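You operate a simulated robot arm through the tools that you are given. There is no shell and no other tool.

Carry out the task below with a simulated robot arm. There is one attempt and no reset: what you move stays moved.

TASK
Nest all five round tubs in one stack, each inside the next wider.

It is judged by the outcome, as a careful person would: the job done as asked, and still so three seconds after it is handed in. It fails if anything else is knocked over, pushed out of place, dropped, spilled or broken.

THE ROBOT
A 6-joint arm with a two-finger parallel gripper, fixed in place. Base frame: the origin is on the floor under the middle of its stand, x ahead of it, y to its left, z up; the work surface is at about z = 0.8. Readings come in m, degrees, newtons and seconds.
It reaches about 1.347 m from its shoulder. Its first joint turns from -166.0 to 166.0 degrees. Payload 3.91 kg.
The tool frame sits at the grasp point between the pads (the TCP): z along the fingers, y along the line on which they close. The tips reach 0.03 m beyond it. The gripper opens to 0.11 m. The fingers are 0.02 m wide and 0.01 m thick; the gripper's body (0.048 by 0.112 m) begins 0.055 m behind the TCP.
Orientation is that of the tool frame in the base frame, as a unit quaternion [w, x, y, z]. With the fingers straight down and closing along the base's y, the tool's x points along the base's -x, its y along +y and its z along -z.

THE INTERFACE
- The arm moves only by the tool move_arm. Its argument "rows" is text: rows parted by semicolons, each of 7 numbers parted by spaces: the shift along the tool's x, y, z in cm, then the turn, a rotation vector about the tool's x, y, z in degrees, then the finger opening in cm, from 0 to 11. In form: dx dy dz rx ry rz fingers; .... A call has 1 to 20 rows; each row shifts and turns the commanded pose from where the row before left it, along the tool's axes as they then stand. A row lasts 0.2 s, in which the tool goes at most 0.05 m and 8.6 degrees; a call with a longer step from one row to the next is refused whole, and so is a gripper value outside its range. Where a pose cannot be reached the arm comes as near as it can. A force on the tool above 40 N (or 10 N above the force at the start of the call, whichever is more), or a blocked arm, ends the call early, and 0.2 s more pass. The fingers move at their own pace (about 0.108 m/s each) and stop on an object; they squeeze with about 25 N. The grip force told is the motor's: it shows also when the fingers shut on nothing. Time passes only in rows, and 0.2 s behind the last, so rows that do not move let the fingers close. It gives the time, the measured TCP pose, the force on the tool (base axes), the opening and the grip force at its end, in the units of the frame above (readings bear some noise), with the torque about the TCP (base axes, N m) and any sound that the robot's microphone picked up.
- Cameras (640 x 400 px; columns grow to the right, rows downward): "scene" is fixed at [0.3989, -0.5013, 1.6265]; the picture's right is [0.77, -0.64, 0.00], its down [-0.54, -0.65, -0.54] and it looks along [0.35, 0.42, -0.84] (base axes); focal length 251 px, centre (320, 200). "wrist" rides on the gripper at [0.072, 0.017, -0.103] in the tool frame; the picture's right is [-0.23, 0.97, 0.00], its down [-0.76, -0.18, -0.62] and it looks along [-0.61, -0.14, 0.78] (tool axes); focal length 222 px, centre (320, 200). There is no depth. A picture from a camera that has moved, and an enlarged one, comes with that camera's place and axes in the base frame and with its lens.
- capture(camera): a new picture of that camera. It takes no simulated time.
- enlarge(camera, box): a new picture of the part [left, top, right, bottom] of that camera's present view, enlarged. It takes no simulated time.
- close_job(): hands the job in; it is judged then, once.

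Places have to be worked out from the pictures, the camera data and where the tool is seen. Open the gripper and draw the arm clear of the work before you hand the job in, unless the task says otherwise.

The tools are called after "Emit:" as a command line: name --argument value ..., lists and objects as JSON in quotes. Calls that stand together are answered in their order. move_arm: Moves the arm, as the interface text tells. Its arguments: {"type":"object","properties":{"rows":{"type":"string"}},"required":["rows"]} The other tools are called the same way: capture (camera) takes a picture; enlarge (camera, box) takes an enlarged picture of a part of a camera's view; close_job () hands the job in.

At the start:

```text
time_s: 0.0
eef_pos: [0.576, 0.1395, 1.237]
ee_rot: [0.0, -0.001, 1.0, 0.0]
ft_force: [0.2, -0.1, 0.2]
ft_torque: [0.0, -0.01, 0.01]
width: 0.1099
finger_force: 0.1
```

scene: 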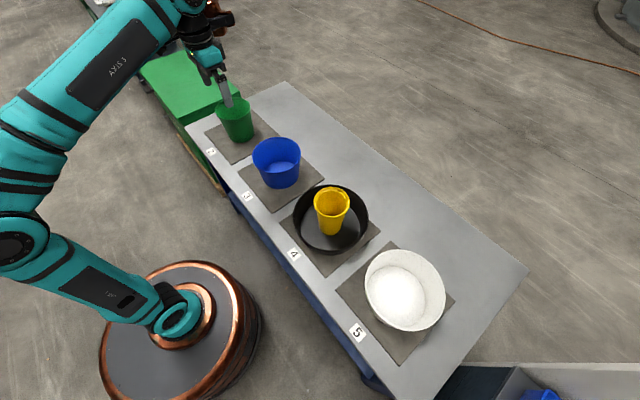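
wrist: 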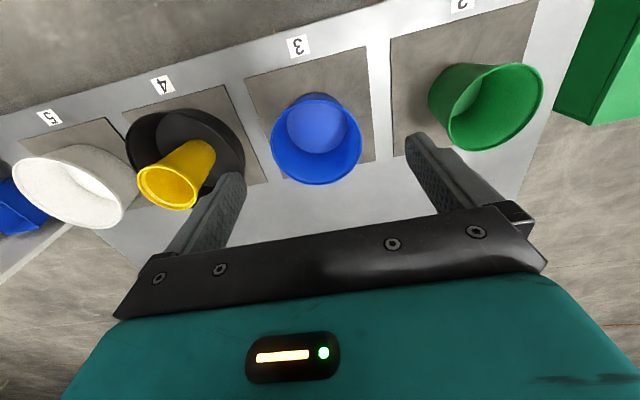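

I'll look more closely at the tubs before I move anything.

Emit:
enlarge --camera "scene" --box '[180, 60, 340, 160]'

Emit:
enlarge --camera "scene" --box '[230, 110, 390, 210]'

Emit:
enlarge --camera "scene" --box '[270, 170, 430, 270]'

Emit:
enlarge --camera "scene" --box '[320, 230, 480, 330]'

Emit:
capture --camera "wrist"

```text
4.00 times, centred on (260, 110) of scene
camera zoom: at [0.3989, -0.5013, 1.6265], right [0.77, -0.64, 0.0], down [-0.54, -0.65, -0.54], along [0.35, 0.42, -0.84], focal length 1005 px, centre (560, 560)
```

zoom: 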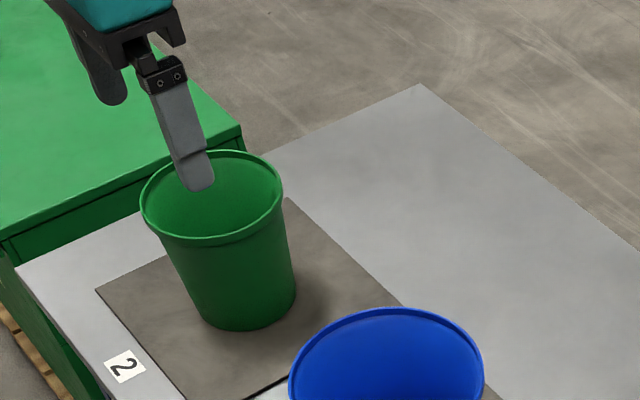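

```text
4.00 times, centred on (310, 160) of scene
camera zoom: at [0.3989, -0.5013, 1.6265], right [0.77, -0.64, 0.0], down [-0.54, -0.65, -0.54], along [0.35, 0.42, -0.84], focal length 1005 px, centre (360, 360)
```

zoom: 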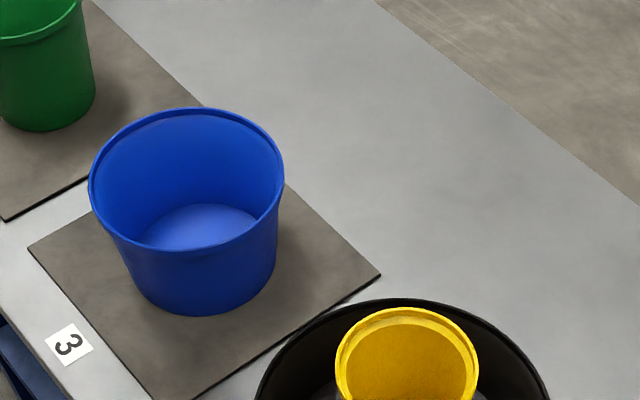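

```text
4.00 times, centred on (350, 220) of scene
camera zoom: at [0.3989, -0.5013, 1.6265], right [0.77, -0.64, 0.0], down [-0.54, -0.65, -0.54], along [0.35, 0.42, -0.84], focal length 1005 px, centre (200, 120)
```

zoom: 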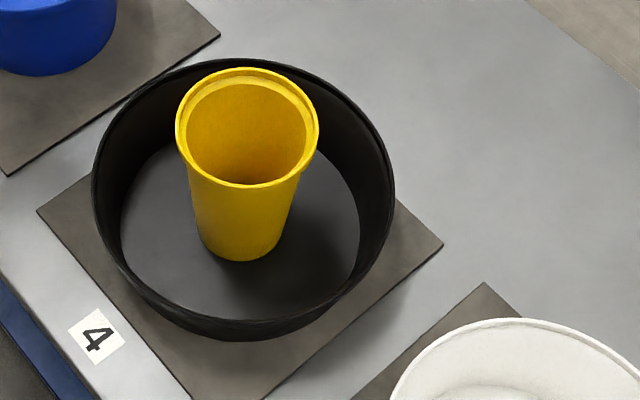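

```text
4.00 times, centred on (400, 280) of scene
camera zoom: at [0.3989, -0.5013, 1.6265], right [0.77, -0.64, 0.0], down [-0.54, -0.65, -0.54], along [0.35, 0.42, -0.84], focal length 1005 px, centre (0, -120)
```

zoom: 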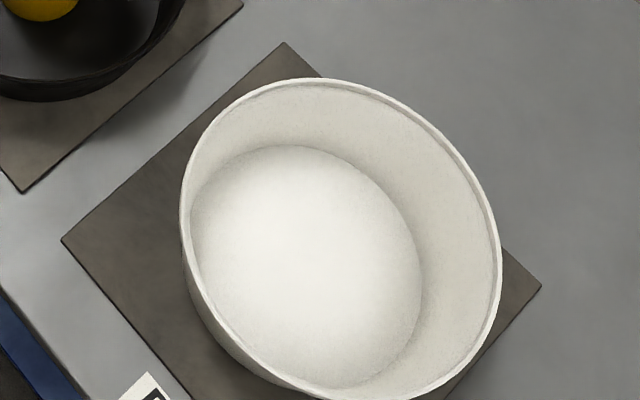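

```text
taken
camera wrist: at [0.5024, 0.1554, 1.3402], right [0.23, 0.97, 0.0], down [0.76, -0.18, 0.62], along [0.61, -0.14, -0.78], focal length 222 px, centre (320, 200)
```

wrist: 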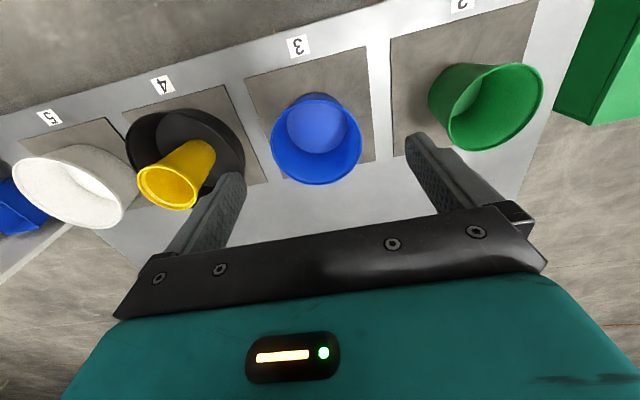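

The scene view puts the tub centres near (0.68, 0.12) for blue, (0.70, -0.19) for black and (0.69, -0.52) for white. I can't yet tell whether black or white is wider, so I'll move the wrist camera over them at this height to measure.

Emit:
move_arm --rows "1 -4.7 0 0 0 0 11; 1 -4.7 0 0 0 0 11; 1 -4.7 0 0 0 0 11; 1 -4.7 0 0 0 0 11; 1 -4.7 0 0 0 0 11; 1 -4.7 0 0 0 0 11; 1 -4.7 0 0 0 0 11; 0 0 0 0 0 0 11"

Emit:
capture --camera "wrist"

Emit:
capture --camera "scene"

```text
time_s: 1.8
eef_pos: [0.5082, -0.1904, 1.2345]
ee_rot: [0.0, -0.001, 1.0, 0.0]
ft_force: [-0.2, -0.9, 0.1]
ft_torque: [0.0, 0.0, -0.02]
width: 0.1101
finger_force: 0.0
```

```text
taken
camera wrist: at [0.4349, -0.1745, 1.3391], right [0.23, 0.97, 0.0], down [0.76, -0.18, 0.62], along [0.61, -0.14, -0.78], focal length 222 px, centre (320, 200)
```

wrist: 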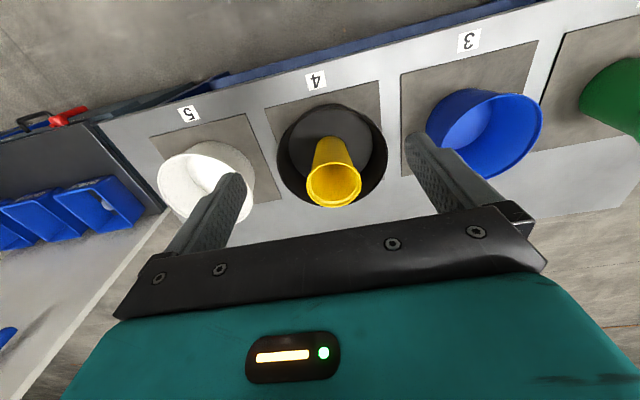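

```text
taken
```

scene: 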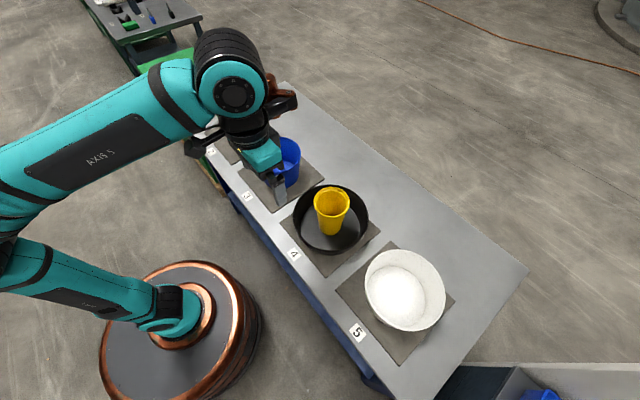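

Black and white now both sit on the wrist camera's left and centre, so I'll enlarge them to compare rim and base sizes.

Emit:
enlarge --camera "wrist" --box '[250, 80, 410, 230]'

Emit:
enlarge --camera "wrist" --box '[130, 110, 290, 240]'

Emit:
enlarge --camera "scene" --box '[270, 160, 470, 350]'

```text
2.67 times, centred on (330, 155) of wrist
camera zoom: at [0.4349, -0.1745, 1.3391], right [0.23, 0.97, 0.0], down [0.76, -0.18, 0.62], along [0.61, -0.14, -0.78], focal length 592 px, centre (293, 320)
```

zoom: 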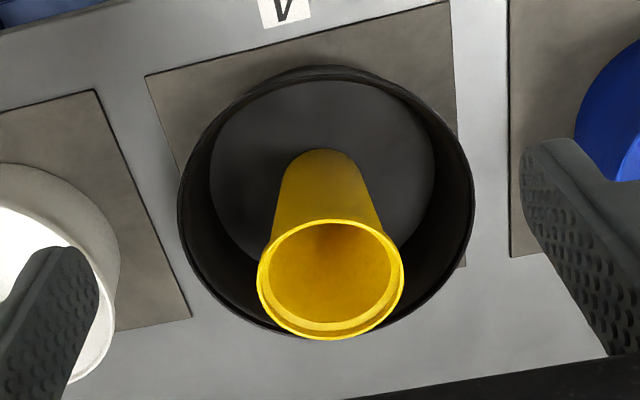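

```text
3.08 times, centred on (210, 175) of wrist
camera zoom: at [0.4349, -0.1745, 1.3391], right [0.23, 0.97, 0.0], down [0.76, -0.18, 0.62], along [0.61, -0.14, -0.78], focal length 684 px, centre (658, 277)
```

zoom: 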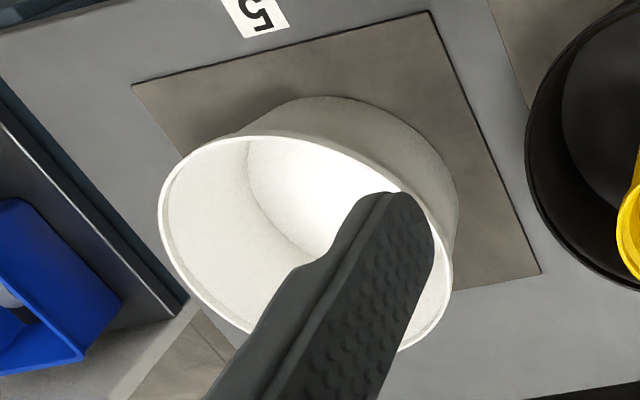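

```text
2.11 times, centred on (370, 255) of scene
camera zoom: at [0.3989, -0.5013, 1.6265], right [0.77, -0.64, 0.0], down [-0.54, -0.65, -0.54], along [0.35, 0.42, -0.84], focal length 529 px, centre (215, 84)
```

zoom: 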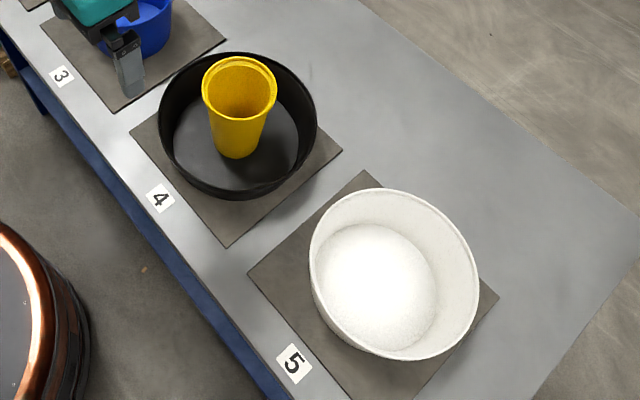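

Black measures widest, with a rim radius of about 0.13 against white's 0.11. So the order is yellow, green, blue, white, black, and yellow has to come out of black first. I'll move above yellow's +y wall, near (0.69, -0.153), to check the alignment.

Emit:
move_arm --rows "-3.64 0.74 3.1 0 0 0 5; -3.64 0.74 3.1 0 0 0 5; -3.64 0.74 3.1 0 0 0 5; -3.64 0.74 3.1 0 0 0 5; -3.64 0.74 3.1 0 0 0 5; 0 0 0 0 0 0 5"

Emit:
capture --camera "wrist"

Emit:
capture --camera "scene"

```text
time_s: 3.2
eef_pos: [0.6897, -0.1539, 1.0821]
ee_rot: [0.0, 0.001, 1.0, 0.0]
ft_force: [-0.1, -0.2, 0.4]
ft_torque: [0.0, 0.01, -0.01]
width: 0.0502
finger_force: 0.1
```

```text
taken
camera wrist: at [0.616, -0.1376, 1.1853], right [0.23, 0.97, 0.0], down [0.76, -0.18, 0.62], along [0.61, -0.14, -0.78], focal length 222 px, centre (320, 200)
```

wrist: 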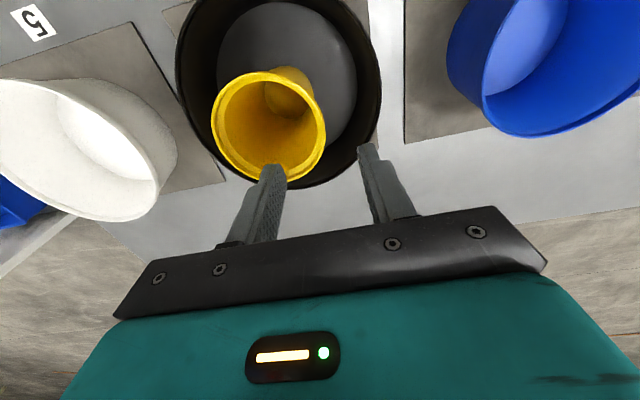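

```text
taken
```

scene: 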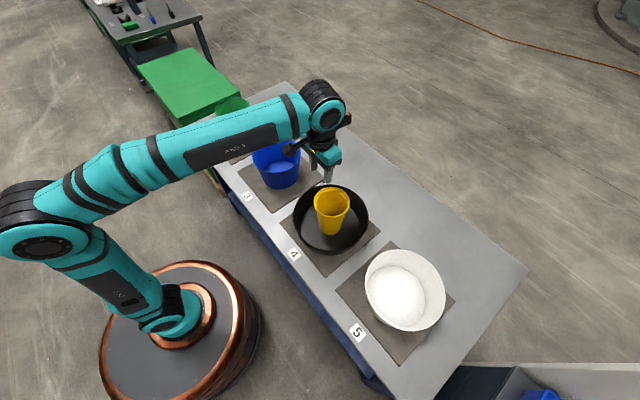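

The wrist view shows yellow just left of the inner finger, as I want. I'll enlarge to fix its rim centre and height precisely.

Emit:
enlarge --camera "wrist" --box '[170, 0, 400, 200]'

Emit:
enlarge --camera "scene" --box '[280, 150, 380, 250]'

```text
2.00 times, centred on (285, 100) of wrist
camera zoom: at [0.616, -0.1376, 1.1853], right [0.23, 0.97, 0.0], down [0.76, -0.18, 0.62], along [0.61, -0.14, -0.78], focal length 444 px, centre (390, 400)
```

zoom: 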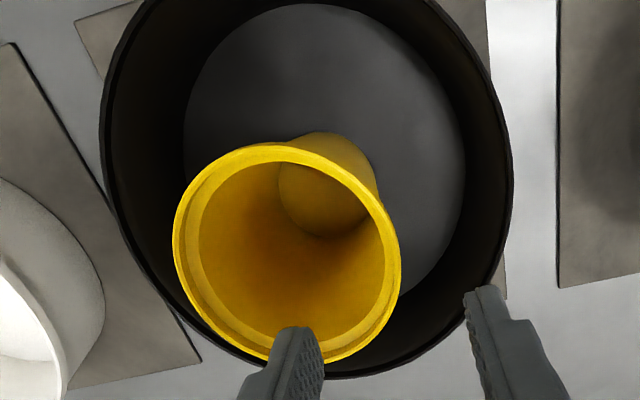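

```text
4.00 times, centred on (330, 200) of scene
camera zoom: at [0.3989, -0.5013, 1.6265], right [0.77, -0.64, 0.0], down [-0.54, -0.65, -0.54], along [0.35, 0.42, -0.84], focal length 1005 px, centre (280, 200)
```

zoom: 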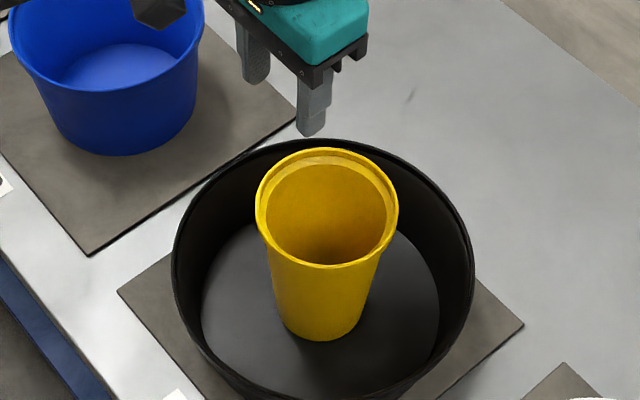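

A trial projection matches the view with yellow's rim centre at about (0.688, -0.205), radius 0.055 and rim height 0.976. I'll tilt 5° to follow the wall taper and lower with the fingers straddling the +y wall.

Emit:
move_arm --rows "0.1 0 0 5 0 0 5; 0 0.34 3.9 0 0 0 5; 0 0.34 3.9 0 0 0 5; 0 0.34 3.8 0 0 0 5; 0 0 0 0 0 0 5"

Emit:
capture --camera "wrist"

Emit:
enlarge --camera "scene" --box '[280, 150, 380, 250]'

```text
time_s: 4.4
eef_pos: [0.6887, -0.1518, 0.9637]
ee_rot: [0.0, 0.0, 0.999, -0.044]
ft_force: [0.5, -0.5, 0.5]
ft_torque: [0.01, -0.03, -0.03]
width: 0.0501
finger_force: 0.1
```

```text
taken
camera wrist: at [0.615, -0.1266, 1.0654], right [0.23, 0.97, -0.09], down [0.76, -0.12, 0.64], along [0.61, -0.21, -0.77], focal length 222 px, centre (320, 200)
```

wrist: 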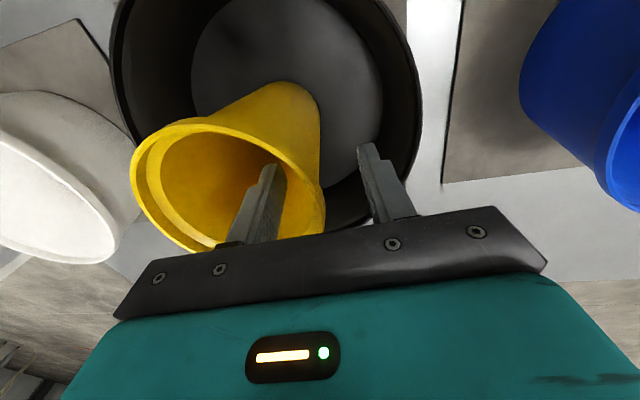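

```text
4.00 times, centred on (330, 200) of scene
camera zoom: at [0.3989, -0.5013, 1.6265], right [0.77, -0.64, 0.0], down [-0.54, -0.65, -0.54], along [0.35, 0.42, -0.84], focal length 1005 px, centre (280, 200)
```

zoom: 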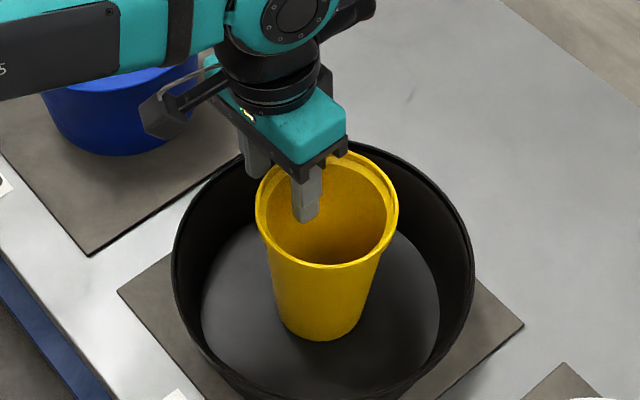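

One finger is inside the yellow tub and one outside, so I'll close on the wall.

Emit:
move_arm --rows "0 0 0 0 0 0 2; 0 0 0 0 0 0 0; 0 0 0 0 0 0 0; 0 0 0 0 0 0 0; 0 0 0 0 0 0 0"

Emit:
capture --camera "wrist"

Emit:
enlarge --camera "scene" --box '[280, 150, 380, 250]'

```text
time_s: 5.6
eef_pos: [0.6891, -0.152, 0.9645]
ee_rot: [0.0, 0.0, 0.999, -0.043]
ft_force: [0.9, -1.5, 3.6]
ft_torque: [-0.2, 0.08, 0.06]
width: 0.0086
finger_force: 24.9
```

```text
taken
camera wrist: at [0.615, -0.1267, 1.0659], right [0.23, 0.97, -0.08], down [0.76, -0.12, 0.64], along [0.61, -0.21, -0.77], focal length 222 px, centre (320, 200)
```

wrist: 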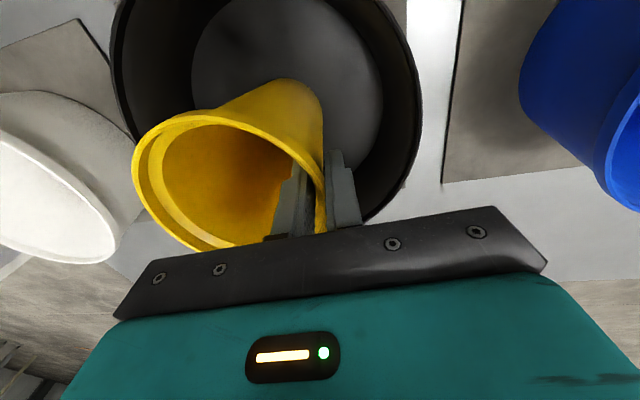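

```text
4.00 times, centred on (330, 200) of scene
camera zoom: at [0.3989, -0.5013, 1.6265], right [0.77, -0.64, 0.0], down [-0.54, -0.65, -0.54], along [0.35, 0.42, -0.84], focal length 1005 px, centre (280, 200)
```

zoom: 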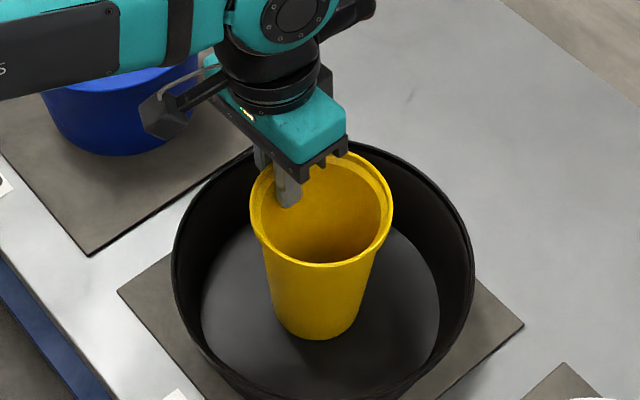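

The fingers stopped on the wall at 8.6 mm with 25 N grip, so I'll lift 4 cm and check the hold.

Emit:
move_arm --rows "0 -0.09 -1 0 0 0 0; 0 -0.09 -1 0 0 0 0; 0 -0.09 -1 0 0 0 0; 0 -0.09 -1 0 0 0 0; 0 0 0 0 0 0 0"

Emit:
capture --camera "wrist"

Emit:
enlarge --camera "scene" --box '[280, 150, 380, 250]'

```text
time_s: 6.8
eef_pos: [0.6886, -0.1525, 1.0053]
ee_rot: [0.0, 0.001, 0.999, -0.044]
ft_force: [0.5, 0.0, -1.9]
ft_torque: [0.05, 0.01, 0.01]
width: 0.0081
finger_force: 25.2
```

```text
taken
camera wrist: at [0.6142, -0.1275, 1.1065], right [0.23, 0.97, -0.08], down [0.76, -0.12, 0.64], along [0.61, -0.21, -0.77], focal length 222 px, centre (320, 200)
```

wrist: 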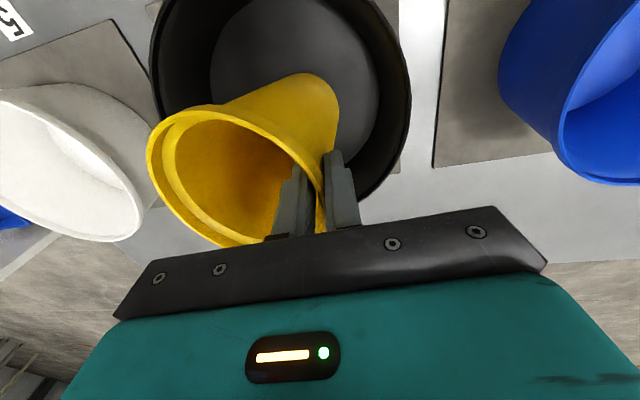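

```text
4.00 times, centred on (330, 200) of scene
camera zoom: at [0.3989, -0.5013, 1.6265], right [0.77, -0.64, 0.0], down [-0.54, -0.65, -0.54], along [0.35, 0.42, -0.84], focal length 1005 px, centre (280, 200)
```

zoom: 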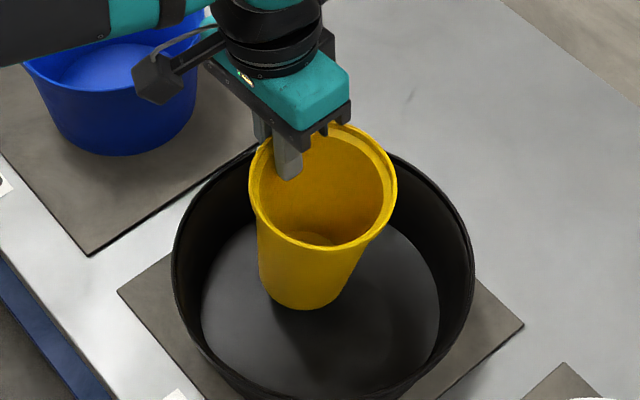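

Yellow is held (about 0.2 kg) but sags roughly 7°, with its base swung toward +y. I'll lift it clear of black's rim and turn the tool +6° about x to level it.

Emit:
move_arm --rows "0 -0.22 -2.5 0 0 0 0; 0 -0.22 -2.5 0 0 0 0; 0 -0.22 -2.5 0 0 0 0; 0 -0.22 -2.5 0 0 0 0; 0 0 0 3 0 0 0; 0 0 0 3 0 0 0; 0 0 0 0 0 0 0; 0 0 0 0 0 0 0"

Emit:
capture --camera "wrist"

Emit:
enlarge --camera "scene" --box '[270, 130, 390, 230]'

```text
time_s: 8.6
eef_pos: [0.6869, -0.1535, 1.105]
ee_rot: [0.0, 0.0, 0.995, -0.096]
ft_force: [0.9, 1.2, -2.1]
ft_torque: [0.09, -0.02, 0.0]
width: 0.008
finger_force: 25.0
```

```text
taken
camera wrist: at [0.6126, -0.1173, 1.2037], right [0.23, 0.96, -0.19], down [0.76, -0.05, 0.65], along [0.61, -0.29, -0.74], focal length 222 px, centre (320, 200)
```

wrist: 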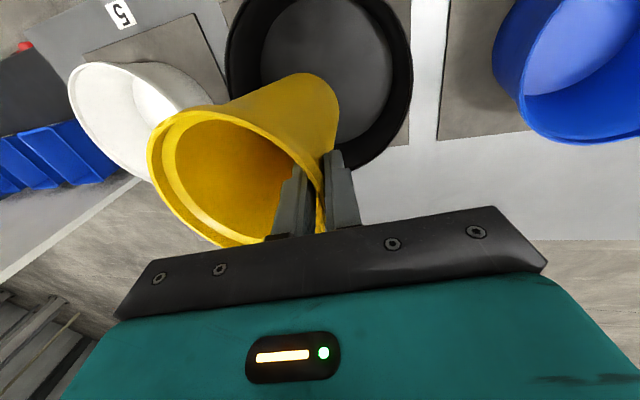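

```text
4.00 times, centred on (330, 180) of scene
camera zoom: at [0.3989, -0.5013, 1.6265], right [0.77, -0.64, 0.0], down [-0.54, -0.65, -0.54], along [0.35, 0.42, -0.84], focal length 1005 px, centre (280, 280)
```

zoom: 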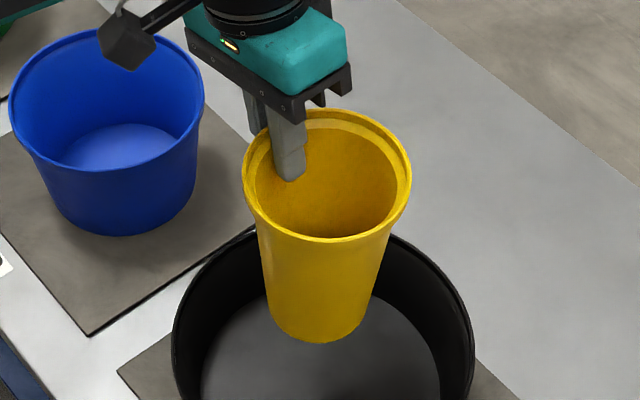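

Yellow now reads within about 2° of level. I'll trim another 2° and carry it to open table near (0.96, -0.10), well clear of the other tubs.

Emit:
move_arm --rows "0 0 0 2 0 0 0; -1.5 0.5 -0.12 0 0 0 0; -2.8 1 -0.23 0 0 0 0; -2.8 1 -0.23 0 0 0 0; -2.8 1 -0.23 0 0 0 0; -2.8 1 -0.23 0 0 0 0; -2.8 1 -0.23 0 0 0 0; -2.8 1 -0.23 0 0 0 0; -2.8 1 -0.23 0 0 0 0; -2.8 1 -0.23 0 0 0 0; -2.8 1 -0.23 0 0 0 0; -1 0.3 -0.07 0 0 0 0; 0 0 0 0 0 0 0; 0 0 0 0 0 0 0"

Emit:
capture --camera "wrist"

Emit:
enlarge --camera "scene" --box '[300, 80, 480, 230]'

```text
time_s: 11.6
eef_pos: [0.9648, -0.0527, 1.1055]
ee_rot: [0.0, 0.0, 0.994, -0.113]
ft_force: [0.3, -0.1, -1.5]
ft_torque: [0.09, 0.02, 0.02]
width: 0.0078
finger_force: 24.9
```

```text
taken
camera wrist: at [0.8905, -0.013, 1.2035], right [0.23, 0.95, -0.22], down [0.76, -0.03, 0.65], along [0.61, -0.31, -0.73], focal length 222 px, centre (320, 200)
```

wrist: 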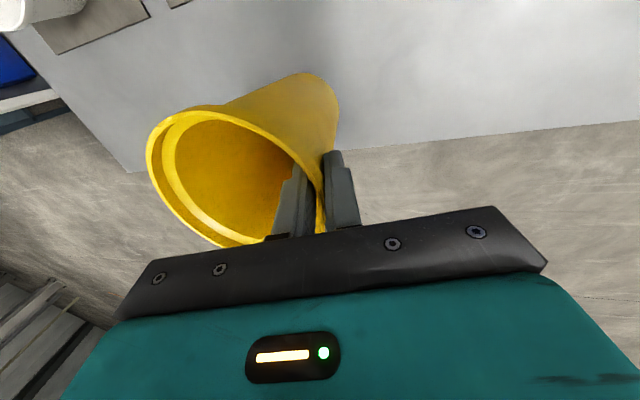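

```text
2.67 times, centred on (390, 155) of scene
camera zoom: at [0.3989, -0.5013, 1.6265], right [0.77, -0.64, 0.0], down [-0.54, -0.65, -0.54], along [0.35, 0.42, -0.84], focal length 670 px, centre (133, 320)
```

zoom: 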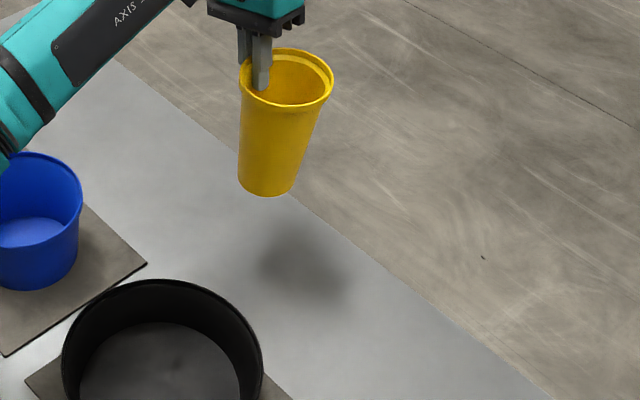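

Yellow hangs over clear table, close to upright, with its base about 0.148 m above the surface. I'll lower it most of the way now.

Emit:
move_arm --rows "0 0.675 2.92 0 0 0 0; 0 0.675 2.92 0 0 0 0; 0 0.675 2.92 0 0 0 0; 0 0.675 2.92 0 0 0 0; 0 0.225 0.974 0 0 0 0; 0 0 0 0 0 0 0; 0 0 0 0 0 0 0"

Emit:
enlarge --camera "scene" --box '[320, 100, 460, 220]'

```text
time_s: 13.2
eef_pos: [0.9652, -0.0539, 0.9747]
ee_rot: [0.0, 0.0, 0.994, -0.113]
ft_force: [-0.3, 0.5, -1.6]
ft_torque: [0.08, -0.01, 0.01]
width: 0.0078
finger_force: 24.9
```

```text
3.33 times, centred on (390, 160) of scene
camera zoom: at [0.3989, -0.5013, 1.6265], right [0.77, -0.64, 0.0], down [-0.54, -0.65, -0.54], along [0.35, 0.42, -0.84], focal length 837 px, centre (87, 333)
```

zoom: 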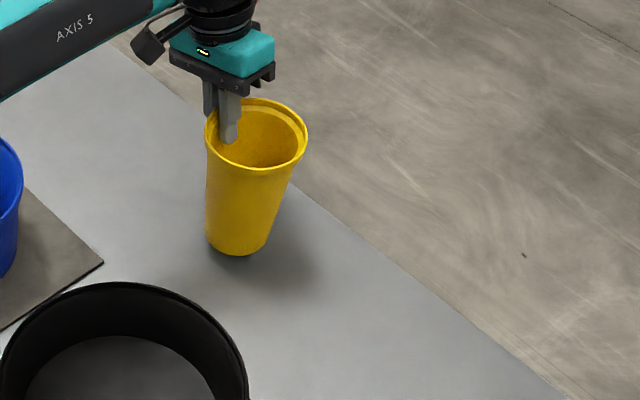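

Yellow measures nearly upright, with its base about 1.7 cm above the table. I'll lower it in small steps and watch the force.

Emit:
move_arm --rows "0 0.11 0.487 0 0 0 0; 0 0.11 0.487 0 0 0 0; 0 0 0 0 0 0 0"

```text
time_s: 14.0
eef_pos: [0.9647, -0.0536, 0.9673]
ee_rot: [0.0, 0.0, 0.994, -0.113]
ft_force: [0.6, -0.2, -2.8]
ft_torque: [0.07, -0.02, 0.02]
width: 0.008
finger_force: 25.0
```

No contact yet, so I'll keep going down in small steps.

Emit:
move_arm --rows "0 0.07 0.29 0 0 0 0; 0 0.07 0.29 0 0 0 0; 0 0 0 0 0 0 0"

Emit:
enlarge --camera "scene" --box '[320, 100, 460, 220]'

```text
time_s: 14.8
eef_pos: [0.9645, -0.0522, 0.961]
ee_rot: [-0.001, 0.0, 0.994, -0.113]
ft_force: [0.0, 0.4, -0.5]
ft_torque: [0.09, -0.01, 0.01]
width: 0.0081
finger_force: 25.2
```

```text
3.33 times, centred on (390, 160) of scene
camera zoom: at [0.3989, -0.5013, 1.6265], right [0.77, -0.64, 0.0], down [-0.54, -0.65, -0.54], along [0.35, 0.42, -0.84], focal length 837 px, centre (87, 333)
```

zoom: 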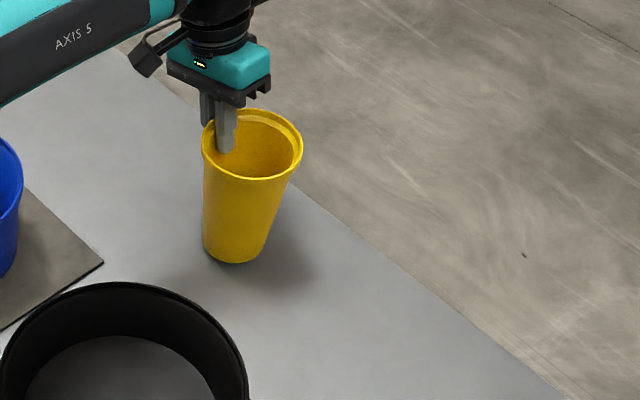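

The z force dropped slightly, which may be noise or first contact. I'll go down another 0.6 cm to be sure.

Emit:
move_arm --rows "0 0.05 0.2 0 0 0 0; 0 0.05 0.2 0 0 0 0; 0 0 0 0 0 0 0"

Emit:
move_arm --rows "0 0.05 0.2 0 0 0 0; 0 0 0 0 0 0 0"

```text
time_s: 15.6
eef_pos: [0.9645, -0.052, 0.9565]
ee_rot: [-0.001, 0.0, 0.993, -0.114]
ft_force: [-0.4, 0.2, -1.9]
ft_torque: [0.08, 0.0, -0.02]
width: 0.0078
finger_force: 25.0
```

```text
time_s: 16.2
eef_pos: [0.9657, -0.0514, 0.9541]
ee_rot: [0.0, 0.0, 0.994, -0.113]
ft_force: [-0.1, 0.2, -1.5]
ft_torque: [0.11, 0.01, 0.02]
width: 0.0078
finger_force: 25.0
```

Still no contact, so I'll carry on in 0.2 to 0.3 cm steps.

Emit:
move_arm --rows "0 0.05 0.2 0 0 0 0; 0 0.05 0.2 0 0 0 0; 0 0 0 0 0 0 0"

Emit:
enlarge --camera "scene" --box '[320, 100, 460, 220]'

```text
time_s: 17.0
eef_pos: [0.9635, -0.0511, 0.9523]
ee_rot: [0.001, -0.001, 0.994, -0.113]
ft_force: [1.7, 4.2, 18.9]
ft_torque: [0.22, -0.02, 0.09]
width: 0.008
finger_force: 25.4
```

```text
3.33 times, centred on (390, 160) of scene
camera zoom: at [0.3989, -0.5013, 1.6265], right [0.77, -0.64, 0.0], down [-0.54, -0.65, -0.54], along [0.35, 0.42, -0.84], focal length 837 px, centre (87, 333)
```

zoom: 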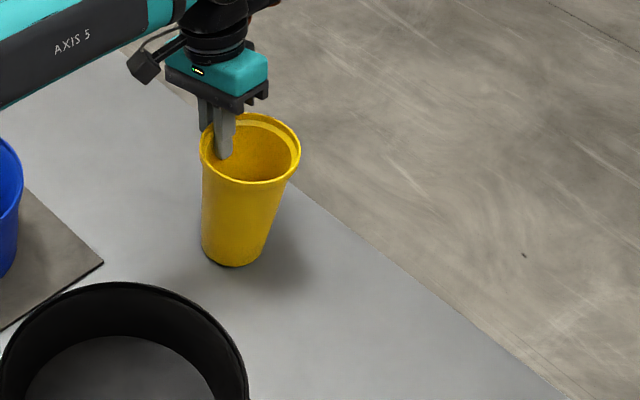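

Contact came at z ≈ 0.953 with 19 N, so yellow is on the table. I'll relieve 1 mm, open to release, and check that it stands.

Emit:
move_arm --rows "0 -0.02 -0.1 0 0 0 0; 0 0 0 0 0 0 1.5; 0 0 0 0 0 0 2.5; 0 0 0 0 0 0 3; 0 0 0 0 0 0 3"

Emit:
enlarge --camera "scene" --box '[320, 100, 460, 220]'

Emit:
capture --camera "wrist"

```text
time_s: 18.2
eef_pos: [0.9641, -0.0537, 0.9504]
ee_rot: [0.0, 0.0, 0.994, -0.113]
ft_force: [0.1, 0.5, 0.0]
ft_torque: [-0.03, 0.0, 0.02]
width: 0.0301
finger_force: 0.1
```

```text
3.33 times, centred on (390, 160) of scene
camera zoom: at [0.3989, -0.5013, 1.6265], right [0.77, -0.64, 0.0], down [-0.54, -0.65, -0.54], along [0.35, 0.42, -0.84], focal length 837 px, centre (87, 333)
```

zoom: 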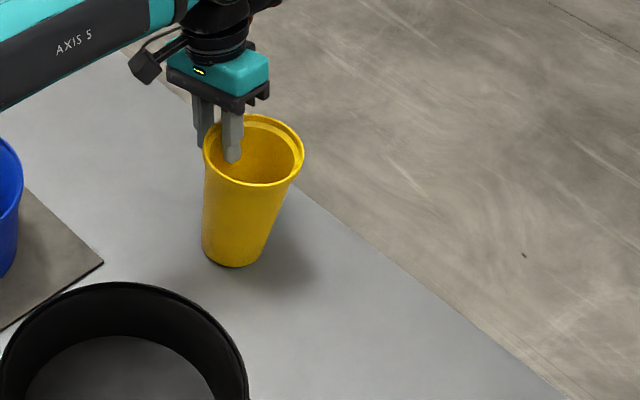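

```text
taken
camera wrist: at [0.8907, -0.0135, 1.048], right [0.23, 0.95, -0.22], down [0.76, -0.03, 0.65], along [0.61, -0.31, -0.73], focal length 222 px, centre (320, 200)
```

wrist: 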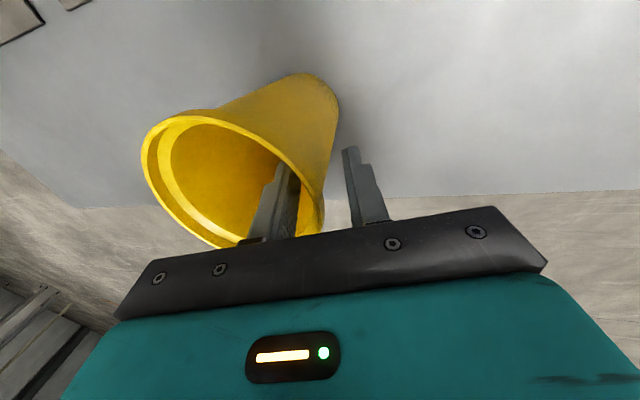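

Yellow is free and standing. I'll withdraw upward, keeping the 13° tilt since it also suits white's wall, and travel at z ≈ 1.12 to above white's +y rim near (0.69, -0.41).

Emit:
move_arm --rows "0 -0.25 -1.46 0 0 0 3; 0 -0.25 -1.46 0 0 0 3; 0 -0.25 -1.46 0 0 0 3; 0 -0.3 -1.46 0 0 0 3; 0 -0.75 -2.9 0 0 0 3; 0 -0.75 -2.9 0 0 0 3; 0 -0.75 -2.9 0 0 0 3; 0 -0.75 -2.9 0 0 0 3; 0 0 0 0 0 0 3"

Emit:
enlarge --camera "scene" --box '[320, 100, 460, 220]'

Emit:
capture --camera "wrist"

```text
time_s: 20.2
eef_pos: [0.9633, -0.0529, 1.1287]
ee_rot: [0.0, 0.001, 0.994, -0.113]
ft_force: [-0.5, 0.6, -0.4]
ft_torque: [-0.01, -0.01, -0.01]
width: 0.03
finger_force: 0.0
```

```text
3.33 times, centred on (390, 160) of scene
camera zoom: at [0.3989, -0.5013, 1.6265], right [0.77, -0.64, 0.0], down [-0.54, -0.65, -0.54], along [0.35, 0.42, -0.84], focal length 837 px, centre (87, 333)
```

zoom: 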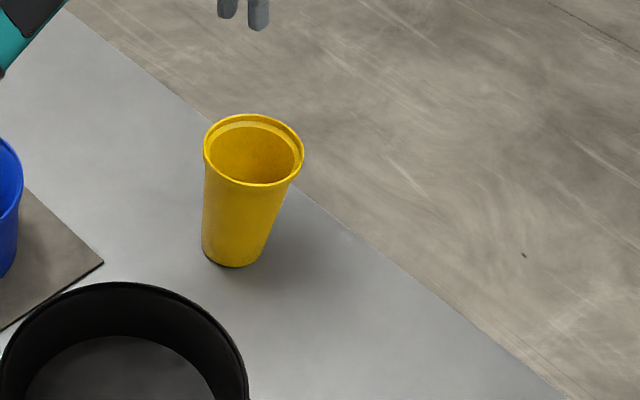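

```text
taken
camera wrist: at [0.8903, -0.0134, 1.2262], right [0.23, 0.95, -0.22], down [0.76, -0.03, 0.65], along [0.61, -0.31, -0.73], focal length 222 px, centre (320, 200)
```

wrist: 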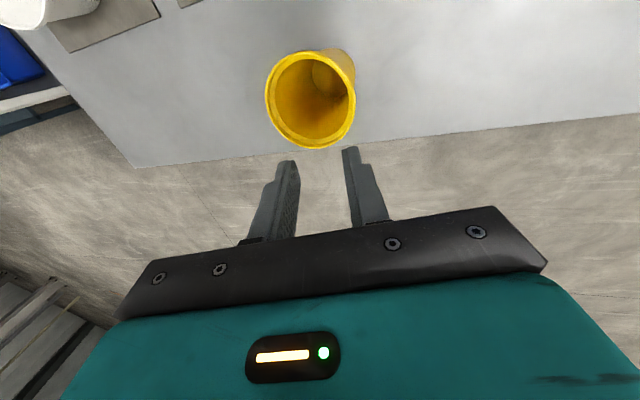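

Yellow stands upright near (0.967, -0.103). Next I'll move over white's +y rim and re-measure both white and black, which is now empty.

Emit:
move_arm --rows "2.28 -2.89 0.667 0 0 0 5; 2.28 -2.89 0.667 0 0 0 5; 2.28 -2.89 0.667 0 0 0 5; 2.28 -2.89 0.667 0 0 0 5; 2.28 -2.89 0.667 0 0 0 5; 2.28 -2.89 0.667 0 0 0 5; 2.28 -2.89 0.667 0 0 0 5; 2.28 -2.89 0.667 0 0 0 5; 2.28 -2.89 0.667 0 0 0 5; 2.28 -2.89 0.667 0 0 0 5; 2.28 -2.89 0.667 0 0 0 5; 2.28 -2.89 0.667 0 0 0 5; 0 0 0 0 0 0 5"

Emit:
capture --camera "wrist"

Emit:
enlarge --camera "scene" --box '[280, 160, 400, 270]'

Emit:
capture --camera "scene"

```text
time_s: 23.0
eef_pos: [0.6917, -0.4085, 1.1293]
ee_rot: [0.0, -0.001, 0.994, -0.113]
ft_force: [0.7, 0.0, 0.6]
ft_torque: [0.01, 0.0, -0.03]
width: 0.0501
finger_force: 0.0
```

```text
taken
camera wrist: at [0.6177, -0.3694, 1.2262], right [0.23, 0.95, -0.22], down [0.76, -0.03, 0.65], along [0.61, -0.31, -0.73], focal length 222 px, centre (320, 200)
```

wrist: 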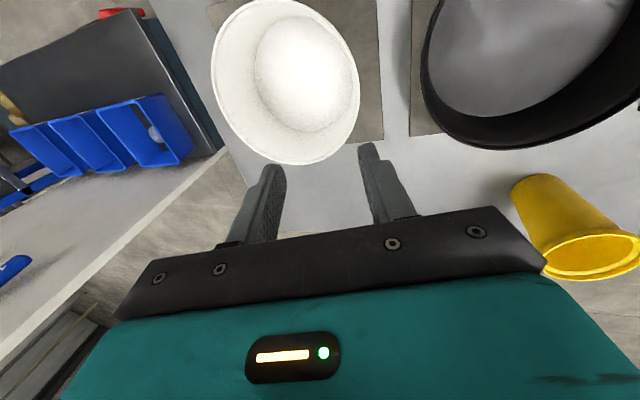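

```text
3.64 times, centred on (340, 215) of scene
camera zoom: at [0.3989, -0.5013, 1.6265], right [0.77, -0.64, 0.0], down [-0.54, -0.65, -0.54], along [0.35, 0.42, -0.84], focal length 913 px, centre (247, 146)
```

zoom: 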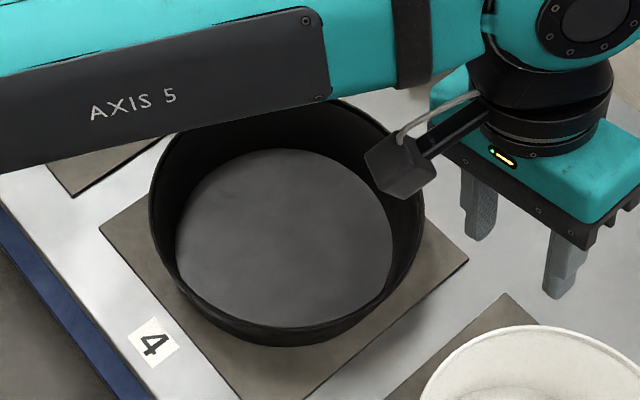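

```text
taken
```

scene: 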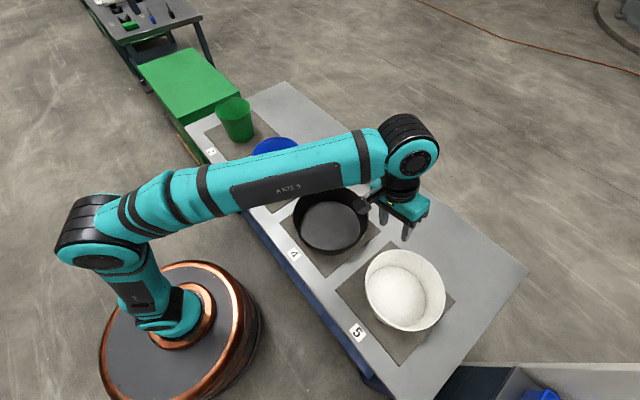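

White fills the upper centre of the wrist view. I'll enlarge it to fit its rim circle.

Emit:
enlarge --camera "wrist" --box '[190, 0, 390, 180]'

Emit:
enlarge --camera "scene" --box '[340, 230, 460, 350]'

```text
2.22 times, centred on (290, 90) of wrist
camera zoom: at [0.6177, -0.3694, 1.2262], right [0.23, 0.95, -0.22], down [0.76, -0.03, 0.65], along [0.61, -0.31, -0.73], focal length 494 px, centre (387, 444)
```

zoom: 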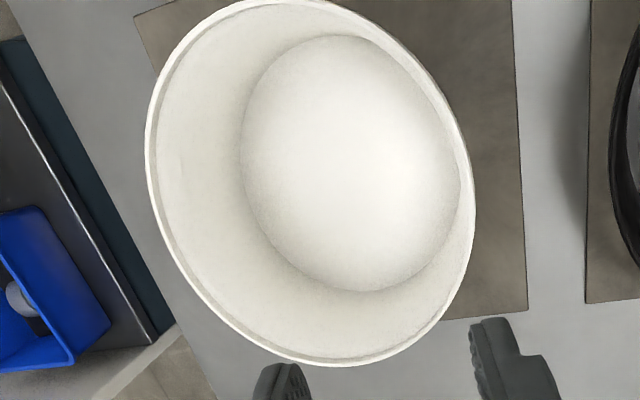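

```text
3.33 times, centred on (400, 290) of scene
camera zoom: at [0.3989, -0.5013, 1.6265], right [0.77, -0.64, 0.0], down [-0.54, -0.65, -0.54], along [0.35, 0.42, -0.84], focal length 837 px, centre (53, -100)
```

zoom: 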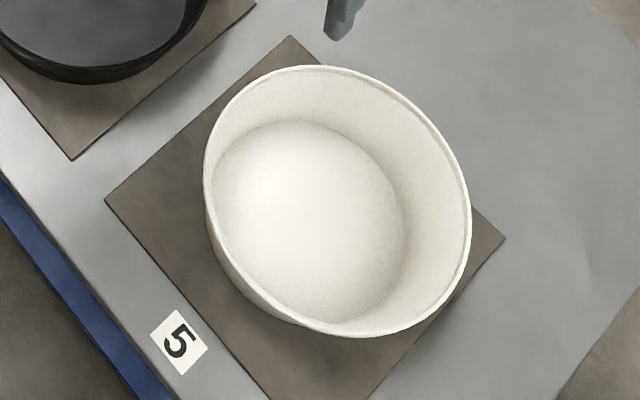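

White fits a rim centre of (0.692, -0.521), height 0.90 and radius 0.112. Black's rim height is still uncertain, so I'll zoom in on its near and side edges before committing.

Emit:
enlarge --camera "scene" --box '[288, 210, 378, 262]'

Emit:
enlarge --camera "wrist" --box '[400, 0, 640, 170]'

```text
7.11 times, centred on (333, 236) of scene
camera zoom: at [0.3989, -0.5013, 1.6265], right [0.77, -0.64, 0.0], down [-0.54, -0.65, -0.54], along [0.35, 0.42, -0.84], focal length 1786 px, centre (228, -56)
```

zoom: 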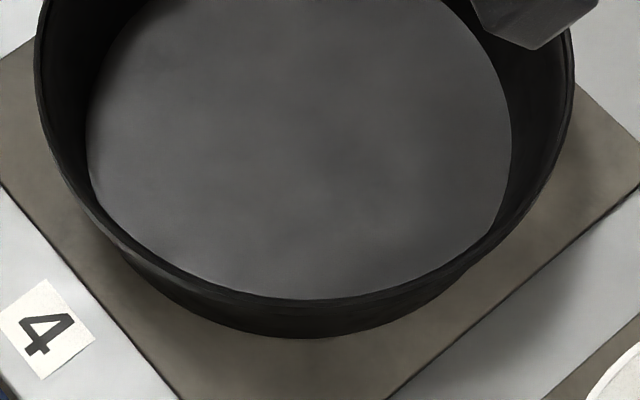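

```text
2.35 times, centred on (520, 85) of wrist
camera zoom: at [0.6177, -0.3694, 1.2262], right [0.23, 0.95, -0.22], down [0.76, -0.03, 0.65], along [0.61, -0.31, -0.73], focal length 523 px, centre (-151, 471)
```

zoom: 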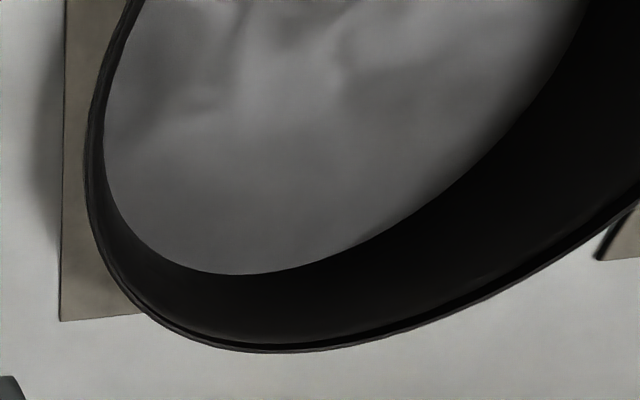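

The refit gives black a rim radius of 0.127, rim height 0.895 and floor radius of about 0.109, so it is widest and white fits with about 1.5 cm to spare all round. I'll grip white shallowly near its rim, starting with a descent to just above the +y wall.

Emit:
move_arm --rows "0 0.79 3.82 0 0 0 5; 0 0.79 3.82 0 0 0 5; 0 0.79 3.82 0 0 0 5; 0 0.79 3.82 0 0 0 5; 0 0.79 3.82 0 0 0 5; 0 0 0 0 0 0 5"

Emit:
capture --camera "wrist"

Emit:
enlarge --camera "scene" --box '[340, 200, 460, 350]'

```text
time_s: 24.4
eef_pos: [0.6914, -0.4129, 0.9355]
ee_rot: [0.0, 0.0, 0.994, -0.114]
ft_force: [0.3, -0.2, 0.4]
ft_torque: [-0.01, 0.01, -0.02]
width: 0.0502
finger_force: 0.0
```

```text
taken
camera wrist: at [0.6171, -0.3739, 1.0315], right [0.23, 0.95, -0.22], down [0.76, -0.03, 0.65], along [0.61, -0.31, -0.73], focal length 222 px, centre (320, 200)
```

wrist: 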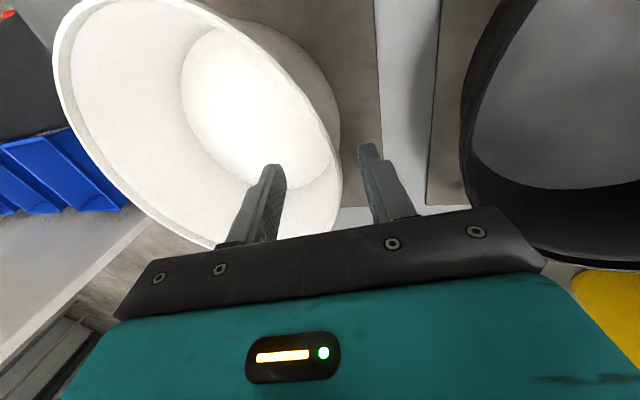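

```text
2.67 times, centred on (400, 275) of scene
camera zoom: at [0.3989, -0.5013, 1.6265], right [0.77, -0.64, 0.0], down [-0.54, -0.65, -0.54], along [0.35, 0.42, -0.84], focal length 670 px, centre (107, 0)
```

zoom: 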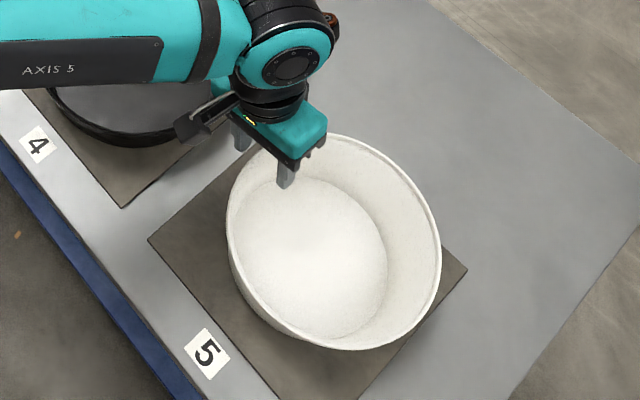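

The fingers straddle white's +y rim. I'll go down the last 4 cm and close on the wall.

Emit:
move_arm --rows "0 0.42 1.95 0 0 0 5; 0 0.42 1.95 0 0 0 5; 0 0 0 0 0 0 5; 0 0 0 0 0 0 2; 0 0 0 0 0 0 0; 0 0 0 0 0 0 0; 0 0 0 0 0 0 0"

Emit:
capture --camera "wrist"

Emit:
enlarge --camera "scene" --box '[340, 200, 460, 350]'

```text
time_s: 26.0
eef_pos: [0.6905, -0.4135, 0.8954]
ee_rot: [0.0, 0.0, 0.994, -0.113]
ft_force: [0.7, -0.5, -0.1]
ft_torque: [-0.09, 0.22, 0.18]
width: 0.0089
finger_force: 25.4
```

```text
taken
camera wrist: at [0.6169, -0.3736, 0.9919], right [0.23, 0.95, -0.22], down [0.76, -0.03, 0.65], along [0.61, -0.31, -0.73], focal length 222 px, centre (320, 200)
```

wrist: 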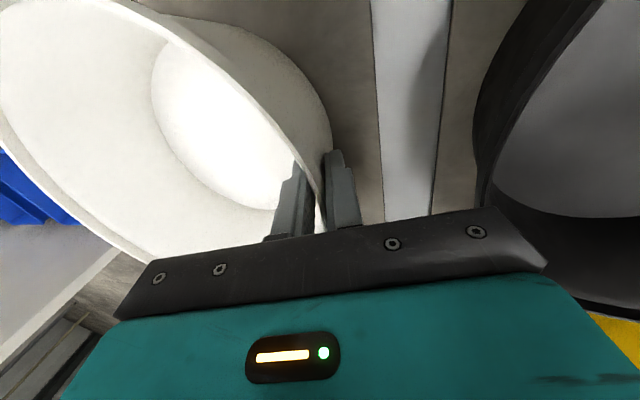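

```text
2.67 times, centred on (400, 275) of scene
camera zoom: at [0.3989, -0.5013, 1.6265], right [0.77, -0.64, 0.0], down [-0.54, -0.65, -0.54], along [0.35, 0.42, -0.84], focal length 670 px, centre (107, 0)
```

zoom: 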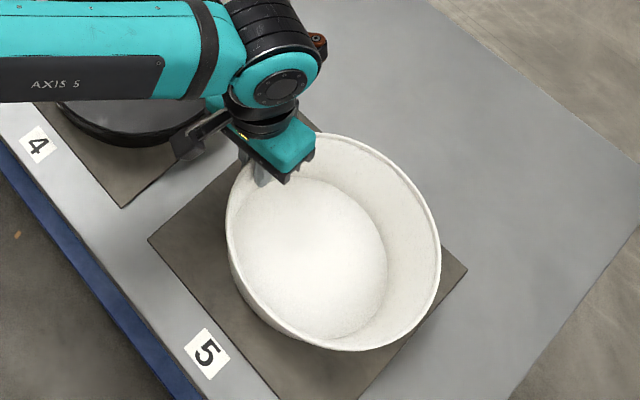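

White is gripped at 8.9 mm with 25 N. I'll lift it slowly by 3 cm and check for sag.

Emit:
move_arm --rows "0 -0.17 -0.73 0 0 0 0; 0 -0.17 -0.73 0 0 0 0; 0 -0.17 -0.73 0 0 0 0; 0 -0.17 -0.73 0 0 0 0; 0 0 0 0 0 0 0; 0 0 0 0 0 0 0"

Emit:
capture --camera "wrist"

Emit:
enlarge --camera "scene" --box '[340, 200, 460, 350]'

```text
time_s: 27.4
eef_pos: [0.6914, -0.4132, 0.9251]
ee_rot: [0.0, 0.001, 0.994, -0.113]
ft_force: [-0.2, 0.4, -3.8]
ft_torque: [0.33, -0.05, -0.01]
width: 0.0088
finger_force: 25.4
```

```text
taken
camera wrist: at [0.6177, -0.3736, 1.022], right [0.23, 0.95, -0.22], down [0.76, -0.03, 0.65], along [0.61, -0.31, -0.73], focal length 222 px, centre (320, 200)
```

wrist: 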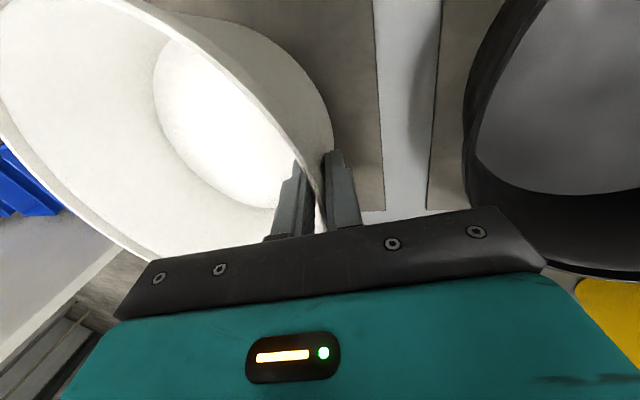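

```text
2.67 times, centred on (400, 275) of scene
camera zoom: at [0.3989, -0.5013, 1.6265], right [0.77, -0.64, 0.0], down [-0.54, -0.65, -0.54], along [0.35, 0.42, -0.84], focal length 670 px, centre (107, 0)
```

zoom: 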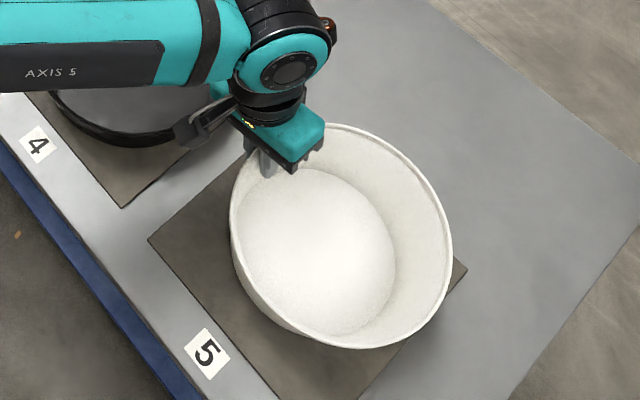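

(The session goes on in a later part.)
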